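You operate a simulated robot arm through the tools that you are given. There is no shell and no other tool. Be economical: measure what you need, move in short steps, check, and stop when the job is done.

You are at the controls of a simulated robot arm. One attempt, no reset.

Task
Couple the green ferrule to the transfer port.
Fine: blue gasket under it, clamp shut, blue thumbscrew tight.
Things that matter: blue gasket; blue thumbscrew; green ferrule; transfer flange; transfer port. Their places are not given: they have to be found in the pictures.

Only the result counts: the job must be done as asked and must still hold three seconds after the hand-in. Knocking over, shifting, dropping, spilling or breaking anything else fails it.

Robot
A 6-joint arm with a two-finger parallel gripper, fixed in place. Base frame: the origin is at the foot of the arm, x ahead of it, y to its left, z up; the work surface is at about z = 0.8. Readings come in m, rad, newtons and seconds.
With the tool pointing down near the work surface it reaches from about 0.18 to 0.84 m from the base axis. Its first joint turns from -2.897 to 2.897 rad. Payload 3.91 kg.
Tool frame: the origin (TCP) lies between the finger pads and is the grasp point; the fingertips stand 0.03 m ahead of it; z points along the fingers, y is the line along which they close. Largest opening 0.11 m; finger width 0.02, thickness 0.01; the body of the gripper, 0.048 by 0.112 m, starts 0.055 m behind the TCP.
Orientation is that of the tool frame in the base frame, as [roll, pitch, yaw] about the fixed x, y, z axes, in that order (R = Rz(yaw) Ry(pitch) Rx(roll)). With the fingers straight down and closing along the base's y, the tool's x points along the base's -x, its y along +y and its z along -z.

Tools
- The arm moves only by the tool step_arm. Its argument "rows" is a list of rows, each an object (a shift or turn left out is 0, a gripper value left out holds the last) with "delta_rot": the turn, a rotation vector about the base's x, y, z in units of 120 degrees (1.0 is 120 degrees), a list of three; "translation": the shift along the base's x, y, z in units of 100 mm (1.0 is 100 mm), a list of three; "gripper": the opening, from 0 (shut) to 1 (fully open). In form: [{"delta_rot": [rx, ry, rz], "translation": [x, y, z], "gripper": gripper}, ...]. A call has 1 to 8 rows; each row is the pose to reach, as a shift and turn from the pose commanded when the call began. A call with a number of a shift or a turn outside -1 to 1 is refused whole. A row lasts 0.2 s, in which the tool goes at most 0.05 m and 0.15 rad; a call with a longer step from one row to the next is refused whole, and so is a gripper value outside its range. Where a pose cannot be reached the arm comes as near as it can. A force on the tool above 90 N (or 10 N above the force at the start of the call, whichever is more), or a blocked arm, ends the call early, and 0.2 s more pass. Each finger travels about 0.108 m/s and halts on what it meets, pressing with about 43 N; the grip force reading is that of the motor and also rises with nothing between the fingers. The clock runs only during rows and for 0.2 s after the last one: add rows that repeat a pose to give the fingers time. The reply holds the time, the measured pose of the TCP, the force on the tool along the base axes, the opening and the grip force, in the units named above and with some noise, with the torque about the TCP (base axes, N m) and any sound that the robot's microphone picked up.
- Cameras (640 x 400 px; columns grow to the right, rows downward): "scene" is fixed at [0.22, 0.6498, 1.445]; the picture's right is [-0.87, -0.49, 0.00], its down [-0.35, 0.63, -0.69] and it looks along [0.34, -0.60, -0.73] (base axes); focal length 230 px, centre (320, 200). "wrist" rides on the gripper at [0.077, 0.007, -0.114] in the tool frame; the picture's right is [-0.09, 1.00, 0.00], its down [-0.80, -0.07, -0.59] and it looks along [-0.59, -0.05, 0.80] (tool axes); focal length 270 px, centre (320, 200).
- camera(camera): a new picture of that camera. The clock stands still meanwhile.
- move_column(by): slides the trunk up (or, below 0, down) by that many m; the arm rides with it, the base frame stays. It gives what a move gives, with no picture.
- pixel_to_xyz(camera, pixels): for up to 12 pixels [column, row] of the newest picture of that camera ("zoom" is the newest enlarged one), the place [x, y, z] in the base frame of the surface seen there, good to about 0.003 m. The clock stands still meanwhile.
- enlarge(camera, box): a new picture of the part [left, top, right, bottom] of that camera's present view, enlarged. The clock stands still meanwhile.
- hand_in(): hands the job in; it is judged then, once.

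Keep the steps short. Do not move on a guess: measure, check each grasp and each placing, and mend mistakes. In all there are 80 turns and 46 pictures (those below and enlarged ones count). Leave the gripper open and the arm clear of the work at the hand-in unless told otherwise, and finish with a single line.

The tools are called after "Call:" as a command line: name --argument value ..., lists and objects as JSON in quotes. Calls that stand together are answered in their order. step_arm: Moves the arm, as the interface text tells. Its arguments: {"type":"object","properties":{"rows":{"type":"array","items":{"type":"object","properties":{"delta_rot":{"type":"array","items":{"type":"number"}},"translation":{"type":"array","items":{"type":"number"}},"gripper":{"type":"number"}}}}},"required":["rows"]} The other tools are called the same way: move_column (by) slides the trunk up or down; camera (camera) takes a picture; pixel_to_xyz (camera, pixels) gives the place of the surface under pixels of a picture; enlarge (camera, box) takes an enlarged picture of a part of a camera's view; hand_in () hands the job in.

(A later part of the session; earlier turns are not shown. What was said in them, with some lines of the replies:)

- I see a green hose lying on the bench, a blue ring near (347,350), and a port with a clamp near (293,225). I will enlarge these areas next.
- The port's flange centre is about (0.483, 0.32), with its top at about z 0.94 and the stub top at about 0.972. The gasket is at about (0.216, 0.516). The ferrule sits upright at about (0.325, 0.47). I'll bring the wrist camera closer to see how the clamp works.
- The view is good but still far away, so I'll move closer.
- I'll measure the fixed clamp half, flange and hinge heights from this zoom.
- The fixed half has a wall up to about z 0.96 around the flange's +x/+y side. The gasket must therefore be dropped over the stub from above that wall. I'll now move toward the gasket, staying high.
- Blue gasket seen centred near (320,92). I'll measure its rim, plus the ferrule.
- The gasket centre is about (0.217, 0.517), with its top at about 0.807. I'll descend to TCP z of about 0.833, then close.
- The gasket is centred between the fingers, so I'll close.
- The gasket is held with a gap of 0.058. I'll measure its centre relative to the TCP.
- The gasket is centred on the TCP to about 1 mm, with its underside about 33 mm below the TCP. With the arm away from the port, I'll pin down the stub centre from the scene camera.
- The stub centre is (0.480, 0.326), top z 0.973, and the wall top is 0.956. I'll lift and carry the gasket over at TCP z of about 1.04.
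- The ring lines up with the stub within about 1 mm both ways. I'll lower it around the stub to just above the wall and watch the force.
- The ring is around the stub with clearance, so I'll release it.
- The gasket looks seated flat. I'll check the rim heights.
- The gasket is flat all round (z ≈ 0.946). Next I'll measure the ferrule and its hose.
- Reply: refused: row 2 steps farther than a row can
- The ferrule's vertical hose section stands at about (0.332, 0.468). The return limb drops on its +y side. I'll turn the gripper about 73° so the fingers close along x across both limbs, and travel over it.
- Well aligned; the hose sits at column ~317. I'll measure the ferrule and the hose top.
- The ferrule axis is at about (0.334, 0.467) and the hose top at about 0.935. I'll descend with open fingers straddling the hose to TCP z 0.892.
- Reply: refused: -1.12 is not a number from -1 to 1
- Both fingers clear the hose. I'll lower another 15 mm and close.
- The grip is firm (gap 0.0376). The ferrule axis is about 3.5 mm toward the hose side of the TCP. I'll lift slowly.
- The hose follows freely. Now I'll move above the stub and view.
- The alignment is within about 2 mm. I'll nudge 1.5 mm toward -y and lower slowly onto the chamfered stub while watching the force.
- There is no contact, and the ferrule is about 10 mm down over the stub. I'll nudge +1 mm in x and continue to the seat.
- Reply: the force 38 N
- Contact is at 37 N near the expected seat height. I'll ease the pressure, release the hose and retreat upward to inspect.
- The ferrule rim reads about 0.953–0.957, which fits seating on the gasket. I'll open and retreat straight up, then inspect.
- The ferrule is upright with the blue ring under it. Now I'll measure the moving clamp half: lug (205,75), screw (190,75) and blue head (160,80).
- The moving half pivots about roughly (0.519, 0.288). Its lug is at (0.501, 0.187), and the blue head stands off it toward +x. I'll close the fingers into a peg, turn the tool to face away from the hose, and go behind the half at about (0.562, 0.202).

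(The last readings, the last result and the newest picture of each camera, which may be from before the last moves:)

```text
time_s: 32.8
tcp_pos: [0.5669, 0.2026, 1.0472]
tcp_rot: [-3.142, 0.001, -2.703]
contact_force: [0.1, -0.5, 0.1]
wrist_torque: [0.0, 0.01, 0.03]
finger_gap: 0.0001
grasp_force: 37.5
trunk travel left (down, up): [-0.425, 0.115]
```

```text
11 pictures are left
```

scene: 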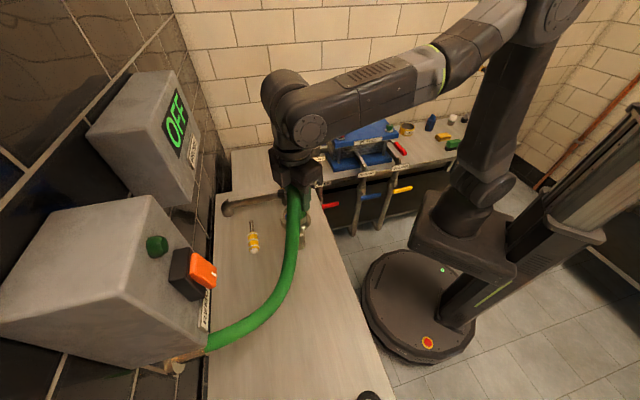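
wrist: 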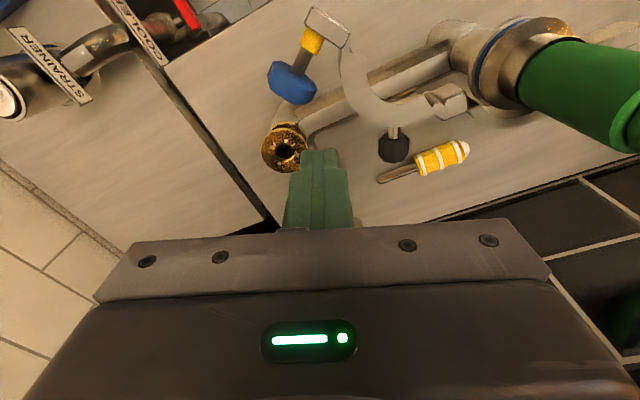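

The view shows the landing spot at about (320,115), between the blue head and the ring, slightly close to the head. I'll shift about 4 mm away and descend to TCP z 0.967.

Call:
step_arm --rows '[{"translation": [0.02, 0.04, -0.2]}, {"translation": [0.02, 0.04, -0.5]}, {"translation": [0.02, 0.04, -0.7]}, {"translation": [0.02, 0.04, -0.8]}, {"translation": [0.02, 0.04, -0.8]}]'

Call:
camera --camera "wrist"

```text
time_s: 34.0
tcp_pos: [0.5671, 0.2048, 0.9671]
tcp_rot: [-3.141, 0.0, -2.706]
contact_force: [0.0, -0.1, 0.1]
wrist_torque: [-0.03, 0.0, -0.04]
finger_gap: 0.0002
grasp_force: 37.6
trunk travel left (down, up): [-0.425, 0.115]
```

```text
10 pictures are left
```

wrist: 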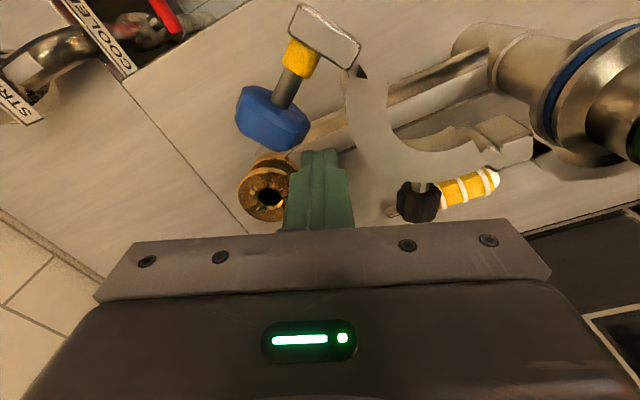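

The peg is cleanly behind the clamp half. I'll sweep it clockwise around the hinge in small steps; this is the first part.

Call:
step_arm --rows '[{"translation": [-0.133, -0.025, 0]}, {"translation": [-0.247, -0.064, 0]}, {"translation": [-0.365, -0.087, 0]}, {"translation": [-0.485, -0.095, 0]}, {"translation": [-0.605, -0.087, 0]}, {"translation": [-0.723, -0.064, 0]}, {"translation": [-0.837, -0.025, 0]}, {"translation": [-0.945, 0.028, 0]}]'

Call:
camera --camera "wrist"

```text
time_s: 35.8
tcp_pos: [0.4716, 0.2059, 0.9663]
tcp_rot: [-3.138, -0.005, -2.706]
contact_force: [0.0, 0.8, 0.5]
wrist_torque: [-0.02, -0.05, 0.01]
finger_gap: 0.0001
grasp_force: 37.5
trunk travel left (down, up): [-0.425, 0.115]
```

```text
9 pictures are left
```

wrist: 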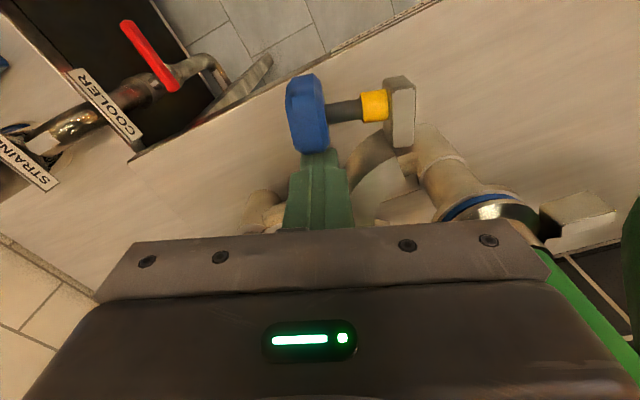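

The half is swinging with the peg. I'll continue the arc.

Call:
step_arm --rows '[{"translation": [-0.1, 0.067, 0]}, {"translation": [-0.19, 0.147, 0]}, {"translation": [-0.27, 0.237, 0]}, {"translation": [-0.337, 0.337, 0]}, {"translation": [-0.39, 0.445, 0]}, {"translation": [-0.429, 0.559, 0]}, {"translation": [-0.452, 0.677, 0]}, {"translation": [-0.46, 0.78, 0]}]'

Call:
camera --camera "wrist"

```text
time_s: 37.6
tcp_pos: [0.4261, 0.2855, 0.9655]
tcp_rot: [-3.141, -0.002, -2.705]
contact_force: [5.7, -0.5, 0.1]
wrist_torque: [0.03, -0.13, -0.06]
finger_gap: 0.0
grasp_force: 37.9
trunk travel left (down, up): [-0.425, 0.115]
```

```text
8 pictures are left
```

wrist: 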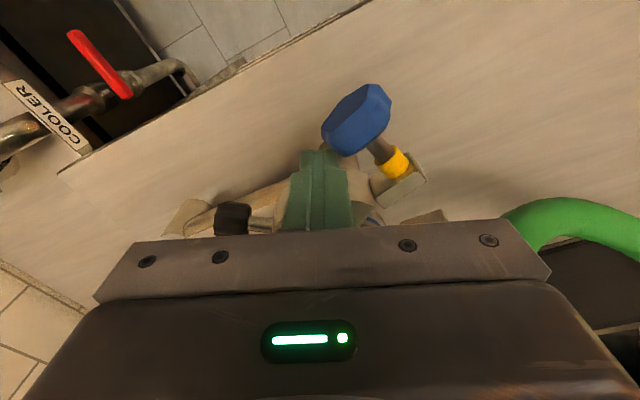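

It is nearly closed and I feel 6 N. I'll push on gently in small steps toward the port and watch the force.

Call:
step_arm --rows '[{"translation": [0.01, 0.05, 0]}, {"translation": [0.02, 0.1, 0]}, {"translation": [0.04, 0.15, 0]}, {"translation": [0.04, 0.15, 0]}]'

Call:
step_arm --rows '[{"translation": [0.02, 0.03, 0]}, {"translation": [0.04, 0.06, 0]}, {"translation": [0.04, 0.06, 0]}]'

```text
time_s: 38.6
tcp_pos: [0.427, 0.2998, 0.9661]
tcp_rot: [-3.141, -0.004, -2.705]
contact_force: [-12.4, -11.8, -0.8]
wrist_torque: [0.72, -0.75, -0.24]
finger_gap: 0.0
grasp_force: 37.7
trunk travel left (down, up): [-0.425, 0.115]
```

```text
time_s: 39.4
tcp_pos: [0.4288, 0.301, 0.967]
tcp_rot: [-3.141, -0.004, -2.709]
contact_force: [-36.1, -39.5, -3.5]
wrist_torque: [2.38, -1.26, -1.18]
finger_gap: 0.0002
grasp_force: 38.0
trunk travel left (down, up): [-0.425, 0.115]
```

Resistance has risen to about 53 N, so the half is against its stop. I'll check the lug gap in the wrist view.

Call:
enlarge --camera "wrist" --box '[300, 60, 500, 240]'

Call:
pixel_to_xyz --camera "zoom" --pixels '[[150, 130], [200, 110], [250, 160], [280, 215], [310, 240], [330, 300], [180, 180], [270, 240], [110, 150], [200, 160]]'

```text
2.22 times, centred on (400, 150) of wrist
```

zoom: 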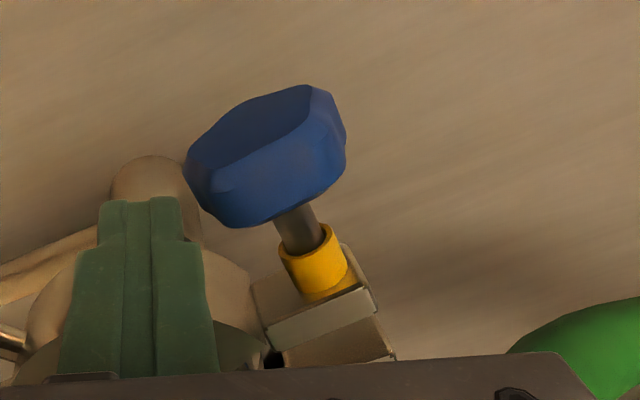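

```text
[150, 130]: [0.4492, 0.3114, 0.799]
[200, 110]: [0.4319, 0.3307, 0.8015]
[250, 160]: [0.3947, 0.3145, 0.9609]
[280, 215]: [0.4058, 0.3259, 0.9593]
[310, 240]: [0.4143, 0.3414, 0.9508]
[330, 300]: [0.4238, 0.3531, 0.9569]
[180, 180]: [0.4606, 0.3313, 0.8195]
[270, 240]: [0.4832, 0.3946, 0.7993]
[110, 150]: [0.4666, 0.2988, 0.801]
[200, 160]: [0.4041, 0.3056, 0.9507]
```

The two lugs touch (clamp closed), and the blue head is at about (0.396, 0.317, 0.948). The screw axis points to (0.64, 0.77, 0). I'll back the peg off, lift straight up, and retreat toward the base.

Call:
step_arm --rows '[{"translation": [-0.08, -0.08, 0]}, {"translation": [-0.08, -0.08, 0]}, {"translation": [-0.08, -0.08, 0.4]}, {"translation": [-0.08, -0.08, 0.8]}, {"translation": [-0.08, -0.08, 1.0]}, {"translation": [-0.4, -0.4, 1.0]}, {"translation": [-0.7, -0.7, 1.0]}, {"translation": [-0.9, -0.9, 1.0], "gripper": 0.6}]'

Call:
enlarge --camera "scene" --box '[260, 175, 350, 255]'

```text
time_s: 41.2
tcp_pos: [0.3429, 0.2173, 1.0675]
tcp_rot: [-3.141, 0.0, -2.704]
contact_force: [0.2, 0.0, 0.2]
wrist_torque: [0.03, 0.01, -0.02]
finger_gap: 0.0662
grasp_force: 0.0
trunk travel left (down, up): [-0.425, 0.115]
```

```text
5.00 times, centred on (305, 215) of scene
```

zoom: 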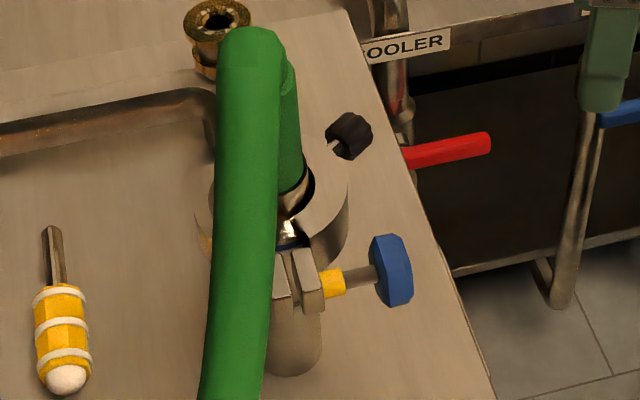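

The clamp stayed shut and the thumbscrew is in plain view. I'll measure the screw axis.

Call:
pixel_to_xyz --camera "zoom" --pixels '[[400, 245], [380, 250], [400, 295], [380, 290], [355, 275], [330, 285], [333, 275], [305, 262], [285, 262], [312, 295], [398, 270], [360, 273]]'

```text
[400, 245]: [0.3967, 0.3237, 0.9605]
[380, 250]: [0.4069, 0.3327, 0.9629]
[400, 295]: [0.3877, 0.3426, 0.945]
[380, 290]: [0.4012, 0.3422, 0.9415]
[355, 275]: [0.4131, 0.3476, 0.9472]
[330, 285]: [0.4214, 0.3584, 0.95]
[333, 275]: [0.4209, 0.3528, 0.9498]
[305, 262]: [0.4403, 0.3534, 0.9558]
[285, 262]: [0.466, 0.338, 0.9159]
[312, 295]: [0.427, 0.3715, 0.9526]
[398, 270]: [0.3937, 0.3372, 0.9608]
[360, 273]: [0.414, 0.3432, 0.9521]
```

The head centre is about (0.398, 0.326, 0.945) and the axis heading about 51°. I'll tilt the tool toward horizontal along that axis, here in free space.

Call:
step_arm --rows '[{"delta_rot": [0.0544, -0.0441, 0]}, {"delta_rot": [0.1088, -0.0882, 0]}, {"delta_rot": [0.1632, -0.1323, 0]}, {"delta_rot": [0.2176, -0.1764, 0]}, {"delta_rot": [0.272, -0.2205, 0]}, {"delta_rot": [0.3264, -0.2646, 0]}, {"delta_rot": [0.3808, -0.3087, 0]}, {"delta_rot": [0.3808, -0.3087, 0]}]'

```text
time_s: 43.0
tcp_pos: [0.3436, 0.217, 1.0661]
tcp_rot: [2.515, 0.878, -3.01]
contact_force: [0.7, 0.2, -0.2]
wrist_torque: [-0.01, -0.04, 0.01]
finger_gap: 0.0657
grasp_force: 0.0
trunk travel left (down, up): [-0.425, 0.115]
```

It reached about 59° of tilt with the TCP held. Now the remaining 31°.

Call:
step_arm --rows '[{"delta_rot": [0.0544, -0.0441, 0]}, {"delta_rot": [0.1088, -0.0882, 0]}, {"delta_rot": [0.1632, -0.1323, 0]}, {"delta_rot": [0.202, -0.1638, 0]}, {"delta_rot": [0.202, -0.1638, 0]}]'

```text
time_s: 44.2
tcp_pos: [0.3442, 0.2167, 1.0664]
tcp_rot: [1.568, 1.118, 2.456]
contact_force: [0.2, -0.3, -0.8]
wrist_torque: [0.01, 0.0, 0.02]
finger_gap: 0.0663
grasp_force: 0.0
trunk travel left (down, up): [-0.425, 0.115]
```

The tool now points along the screw axis. I'll move to the pre-grasp spot behind the head, at about (0.354, 0.272, 0.945).

Call:
step_arm --rows '[{"translation": [0.0, 0.1, -0.4]}, {"translation": [0.0, 0.2, -0.8]}, {"translation": [0.05, 0.3, -1.0]}, {"translation": [0.05, 0.3, -1.0]}]'

Call:
step_arm --rows '[{"translation": [0.05, 0.25, -0.2]}, {"translation": [0.05, 0.25, -0.2]}]'

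Call:
camera --camera "wrist"

```text
time_s: 45.2
tcp_pos: [0.348, 0.2435, 0.9645]
tcp_rot: [1.571, 1.119, 2.46]
contact_force: [-0.3, 0.0, -0.1]
wrist_torque: [0.02, 0.01, -0.02]
finger_gap: 0.0661
grasp_force: 0.0
trunk travel left (down, up): [-0.425, 0.115]
```

```text
time_s: 45.8
tcp_pos: [0.3521, 0.2707, 0.9469]
tcp_rot: [1.569, 1.117, 2.459]
contact_force: [0.6, -0.4, -0.3]
wrist_torque: [0.01, -0.02, -0.02]
finger_gap: 0.066
grasp_force: 0.0
trunk travel left (down, up): [-0.425, 0.115]
```

```text
5 pictures are left
```

wrist: 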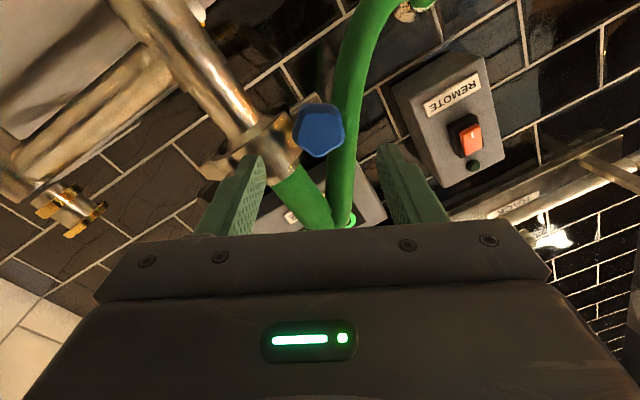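

The head is centred between the fingers at column 319 and slightly low. I'll advance 58 mm along the axis, 3 mm lower, then grip.

Call:
step_arm --rows '[{"translation": [0.12, 0.15, -0.03]}, {"translation": [0.25, 0.3, -0.03]}, {"translation": [0.37, 0.455, -0.03]}, {"translation": [0.37, 0.455, -0.03]}, {"translation": [0.37, 0.455, -0.03], "gripper": 0.1}, {"translation": [0.37, 0.455, -0.03], "gripper": 0.1}, {"translation": [0.37, 0.455, -0.03], "gripper": 0.1}]'

```text
time_s: 47.4
tcp_pos: [0.3918, 0.3176, 0.9448]
tcp_rot: [1.565, 1.118, 2.455]
contact_force: [-0.7, 1.8, 12.1]
wrist_torque: [-0.39, 0.41, 0.25]
finger_gap: 0.0388
grasp_force: 45.1
trunk travel left (down, up): [-0.425, 0.115]
```

Gripped at 0.0388 with only a small side load. I'll test-turn clockwise (positive about the axis) by about 50°.

Call:
step_arm --rows '[{"delta_rot": [0.0441, 0.0544, 0]}, {"delta_rot": [0.0882, 0.1088, 0]}, {"delta_rot": [0.1323, 0.1632, 0]}, {"delta_rot": [0.1764, 0.2176, 0]}, {"delta_rot": [0.2205, 0.272, 0]}, {"delta_rot": [0.2646, 0.3264, 0]}, {"delta_rot": [0.2646, 0.3264, 0]}]'

```text
time_s: 49.0
tcp_pos: [0.3898, 0.3179, 0.945]
tcp_rot: [1.569, 0.235, 2.461]
contact_force: [-6.6, -1.7, 16.5]
wrist_torque: [-0.13, 0.09, -0.5]
finger_gap: 0.0375
grasp_force: 44.7
trunk travel left (down, up): [-0.425, 0.115]
```

It turned freely by 50°. I'll continue another 67°.

Call:
step_arm --rows '[{"delta_rot": [0.0441, 0.0544, 0]}, {"delta_rot": [0.0882, 0.1088, 0]}, {"delta_rot": [0.1323, 0.1632, 0]}, {"delta_rot": [0.1764, 0.2176, 0]}, {"delta_rot": [0.2205, 0.272, 0]}, {"delta_rot": [0.2646, 0.3264, 0]}, {"delta_rot": [0.3087, 0.3808, 0]}, {"delta_rot": [0.3528, 0.4352, 0]}]'

```text
time_s: 50.8
tcp_pos: [0.3911, 0.3173, 0.944]
tcp_rot: [1.572, -0.94, 2.458]
contact_force: [4.1, 7.3, 14.1]
wrist_torque: [0.41, -0.4, -0.76]
finger_gap: 0.0373
grasp_force: 45.1
trunk travel left (down, up): [-0.425, 0.115]
```

That makes 117° with no resisting torque yet, so I'll continue.

Call:
step_arm --rows '[{"delta_rot": [0.0441, 0.0544, 0]}, {"delta_rot": [0.0882, 0.1088, 0]}, {"delta_rot": [0.1323, 0.1632, 0]}, {"delta_rot": [0.1764, 0.2176, 0]}, {"delta_rot": [0.2205, 0.272, 0]}, {"delta_rot": [0.2646, 0.3264, 0]}, {"delta_rot": [0.3087, 0.3808, 0]}, {"delta_rot": [0.3528, 0.4352, 0]}]'

```text
time_s: 52.6
tcp_pos: [0.3898, 0.317, 0.9434]
tcp_rot: [-1.574, -1.03, -0.678]
contact_force: [-8.4, 4.9, -0.1]
wrist_torque: [0.19, -0.28, -0.92]
finger_gap: 0.0374
grasp_force: 45.1
trunk travel left (down, up): [-0.425, 0.115]
```

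That makes 184°. I'll check in the scene view that the head really rotates and advances.

Call:
enlarge --camera "scene" --box '[270, 190, 360, 260]'

```text
5.71 times, centred on (315, 225) of scene
```

zoom: 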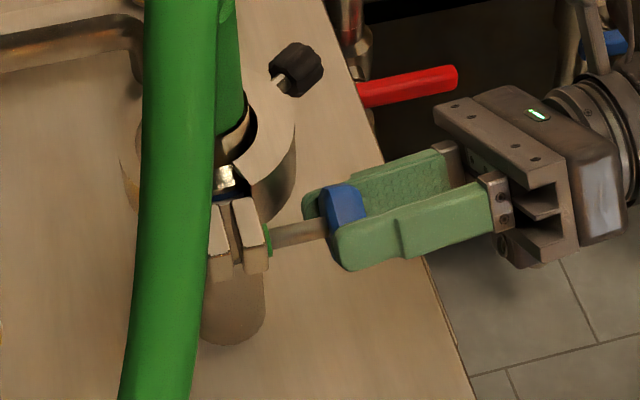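

The collar at the lug has changed from yellow to green, so the screw reads as tight. I'll release and back straight off along the axis.

Call:
step_arm --rows '[{"gripper": 0.6}, {"gripper": 0.6}, {"gripper": 0.6}, {"translation": [-0.2, -0.25, 0]}, {"translation": [-0.44, -0.54, 0]}, {"translation": [-0.6, -0.75, 0]}, {"translation": [-0.6, -0.75, 0]}]'

Call:
enlarge --camera "scene" --box '[270, 190, 340, 250]'

```text
time_s: 54.2
tcp_pos: [0.3313, 0.2409, 0.944]
tcp_rot: [-1.573, -1.032, -0.681]
contact_force: [-0.1, 0.3, -0.6]
wrist_torque: [0.02, 0.05, -0.04]
finger_gap: 0.066
grasp_force: 0.1
trunk travel left (down, up): [-0.425, 0.115]
```

```text
6.67 times, centred on (305, 220) of scene
```

zoom: 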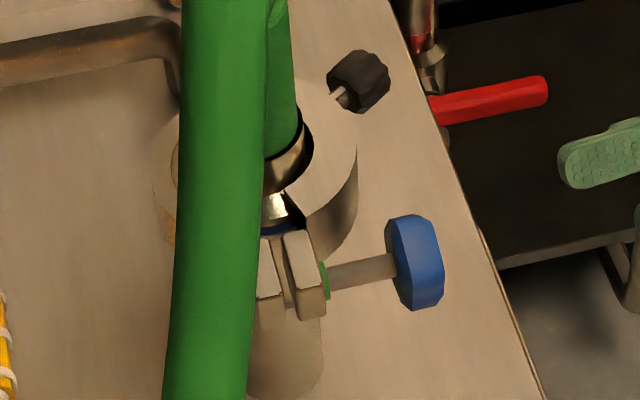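

The screw holds with its collar green and the clamp is shut. I'll move the arm up and clear with the gripper open, then do a last check.

Call:
step_arm --rows '[{"translation": [0, 0, 0.3], "gripper": 1}, {"translation": [0, 0, 0.6]}, {"translation": [0, 0, 0.9]}, {"translation": [0, -0.3, 1.0]}, {"translation": [0, -0.6, 1.0]}, {"translation": [0, -0.6, 1.0]}]'

Call:
enlarge --camera "scene" --box '[290, 205, 330, 240]'

Call:
camera --camera "scene"

```text
time_s: 55.6
tcp_pos: [0.3307, 0.1803, 1.0428]
tcp_rot: [-1.574, -1.031, -0.678]
contact_force: [0.0, 0.4, -0.3]
wrist_torque: [0.0, 0.03, 0.0]
finger_gap: 0.11
grasp_force: 0.0
trunk travel left (down, up): [-0.425, 0.115]
```

```text
11.43 times, centred on (310, 222) of scene
```

zoom: 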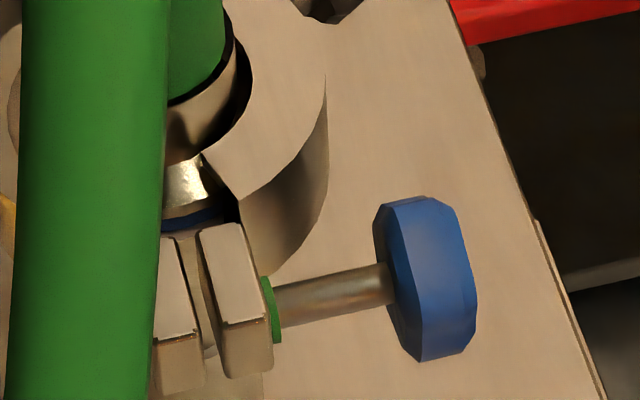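

```text
1 pictures are left
```

scene: 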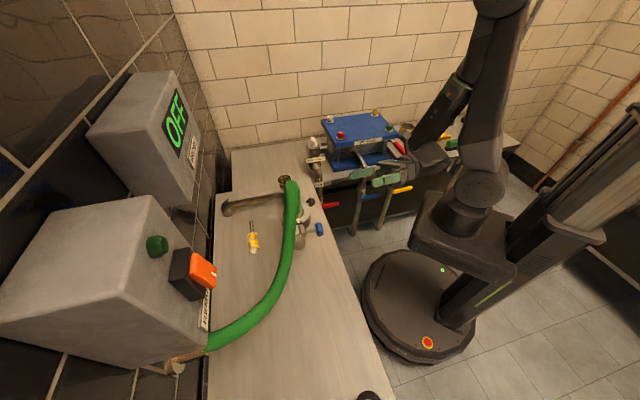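

The collar is green, the lugs are drawn parallel, and the blue gasket sits under the upright ferrule. Nothing else is disturbed and the arm is clear, so I'm handing in.

Call:
hand_in

```text
The job is handed in.
```

The green ferrule is on the transfer port over the blue gasket, with the clamp closed and the blue thumbscrew turned about 184° until its collar changed from yellow to green; I felt no hard stop, so "tight" rests on that colour, and a few millimetres of gap remain between the clamp lugs.
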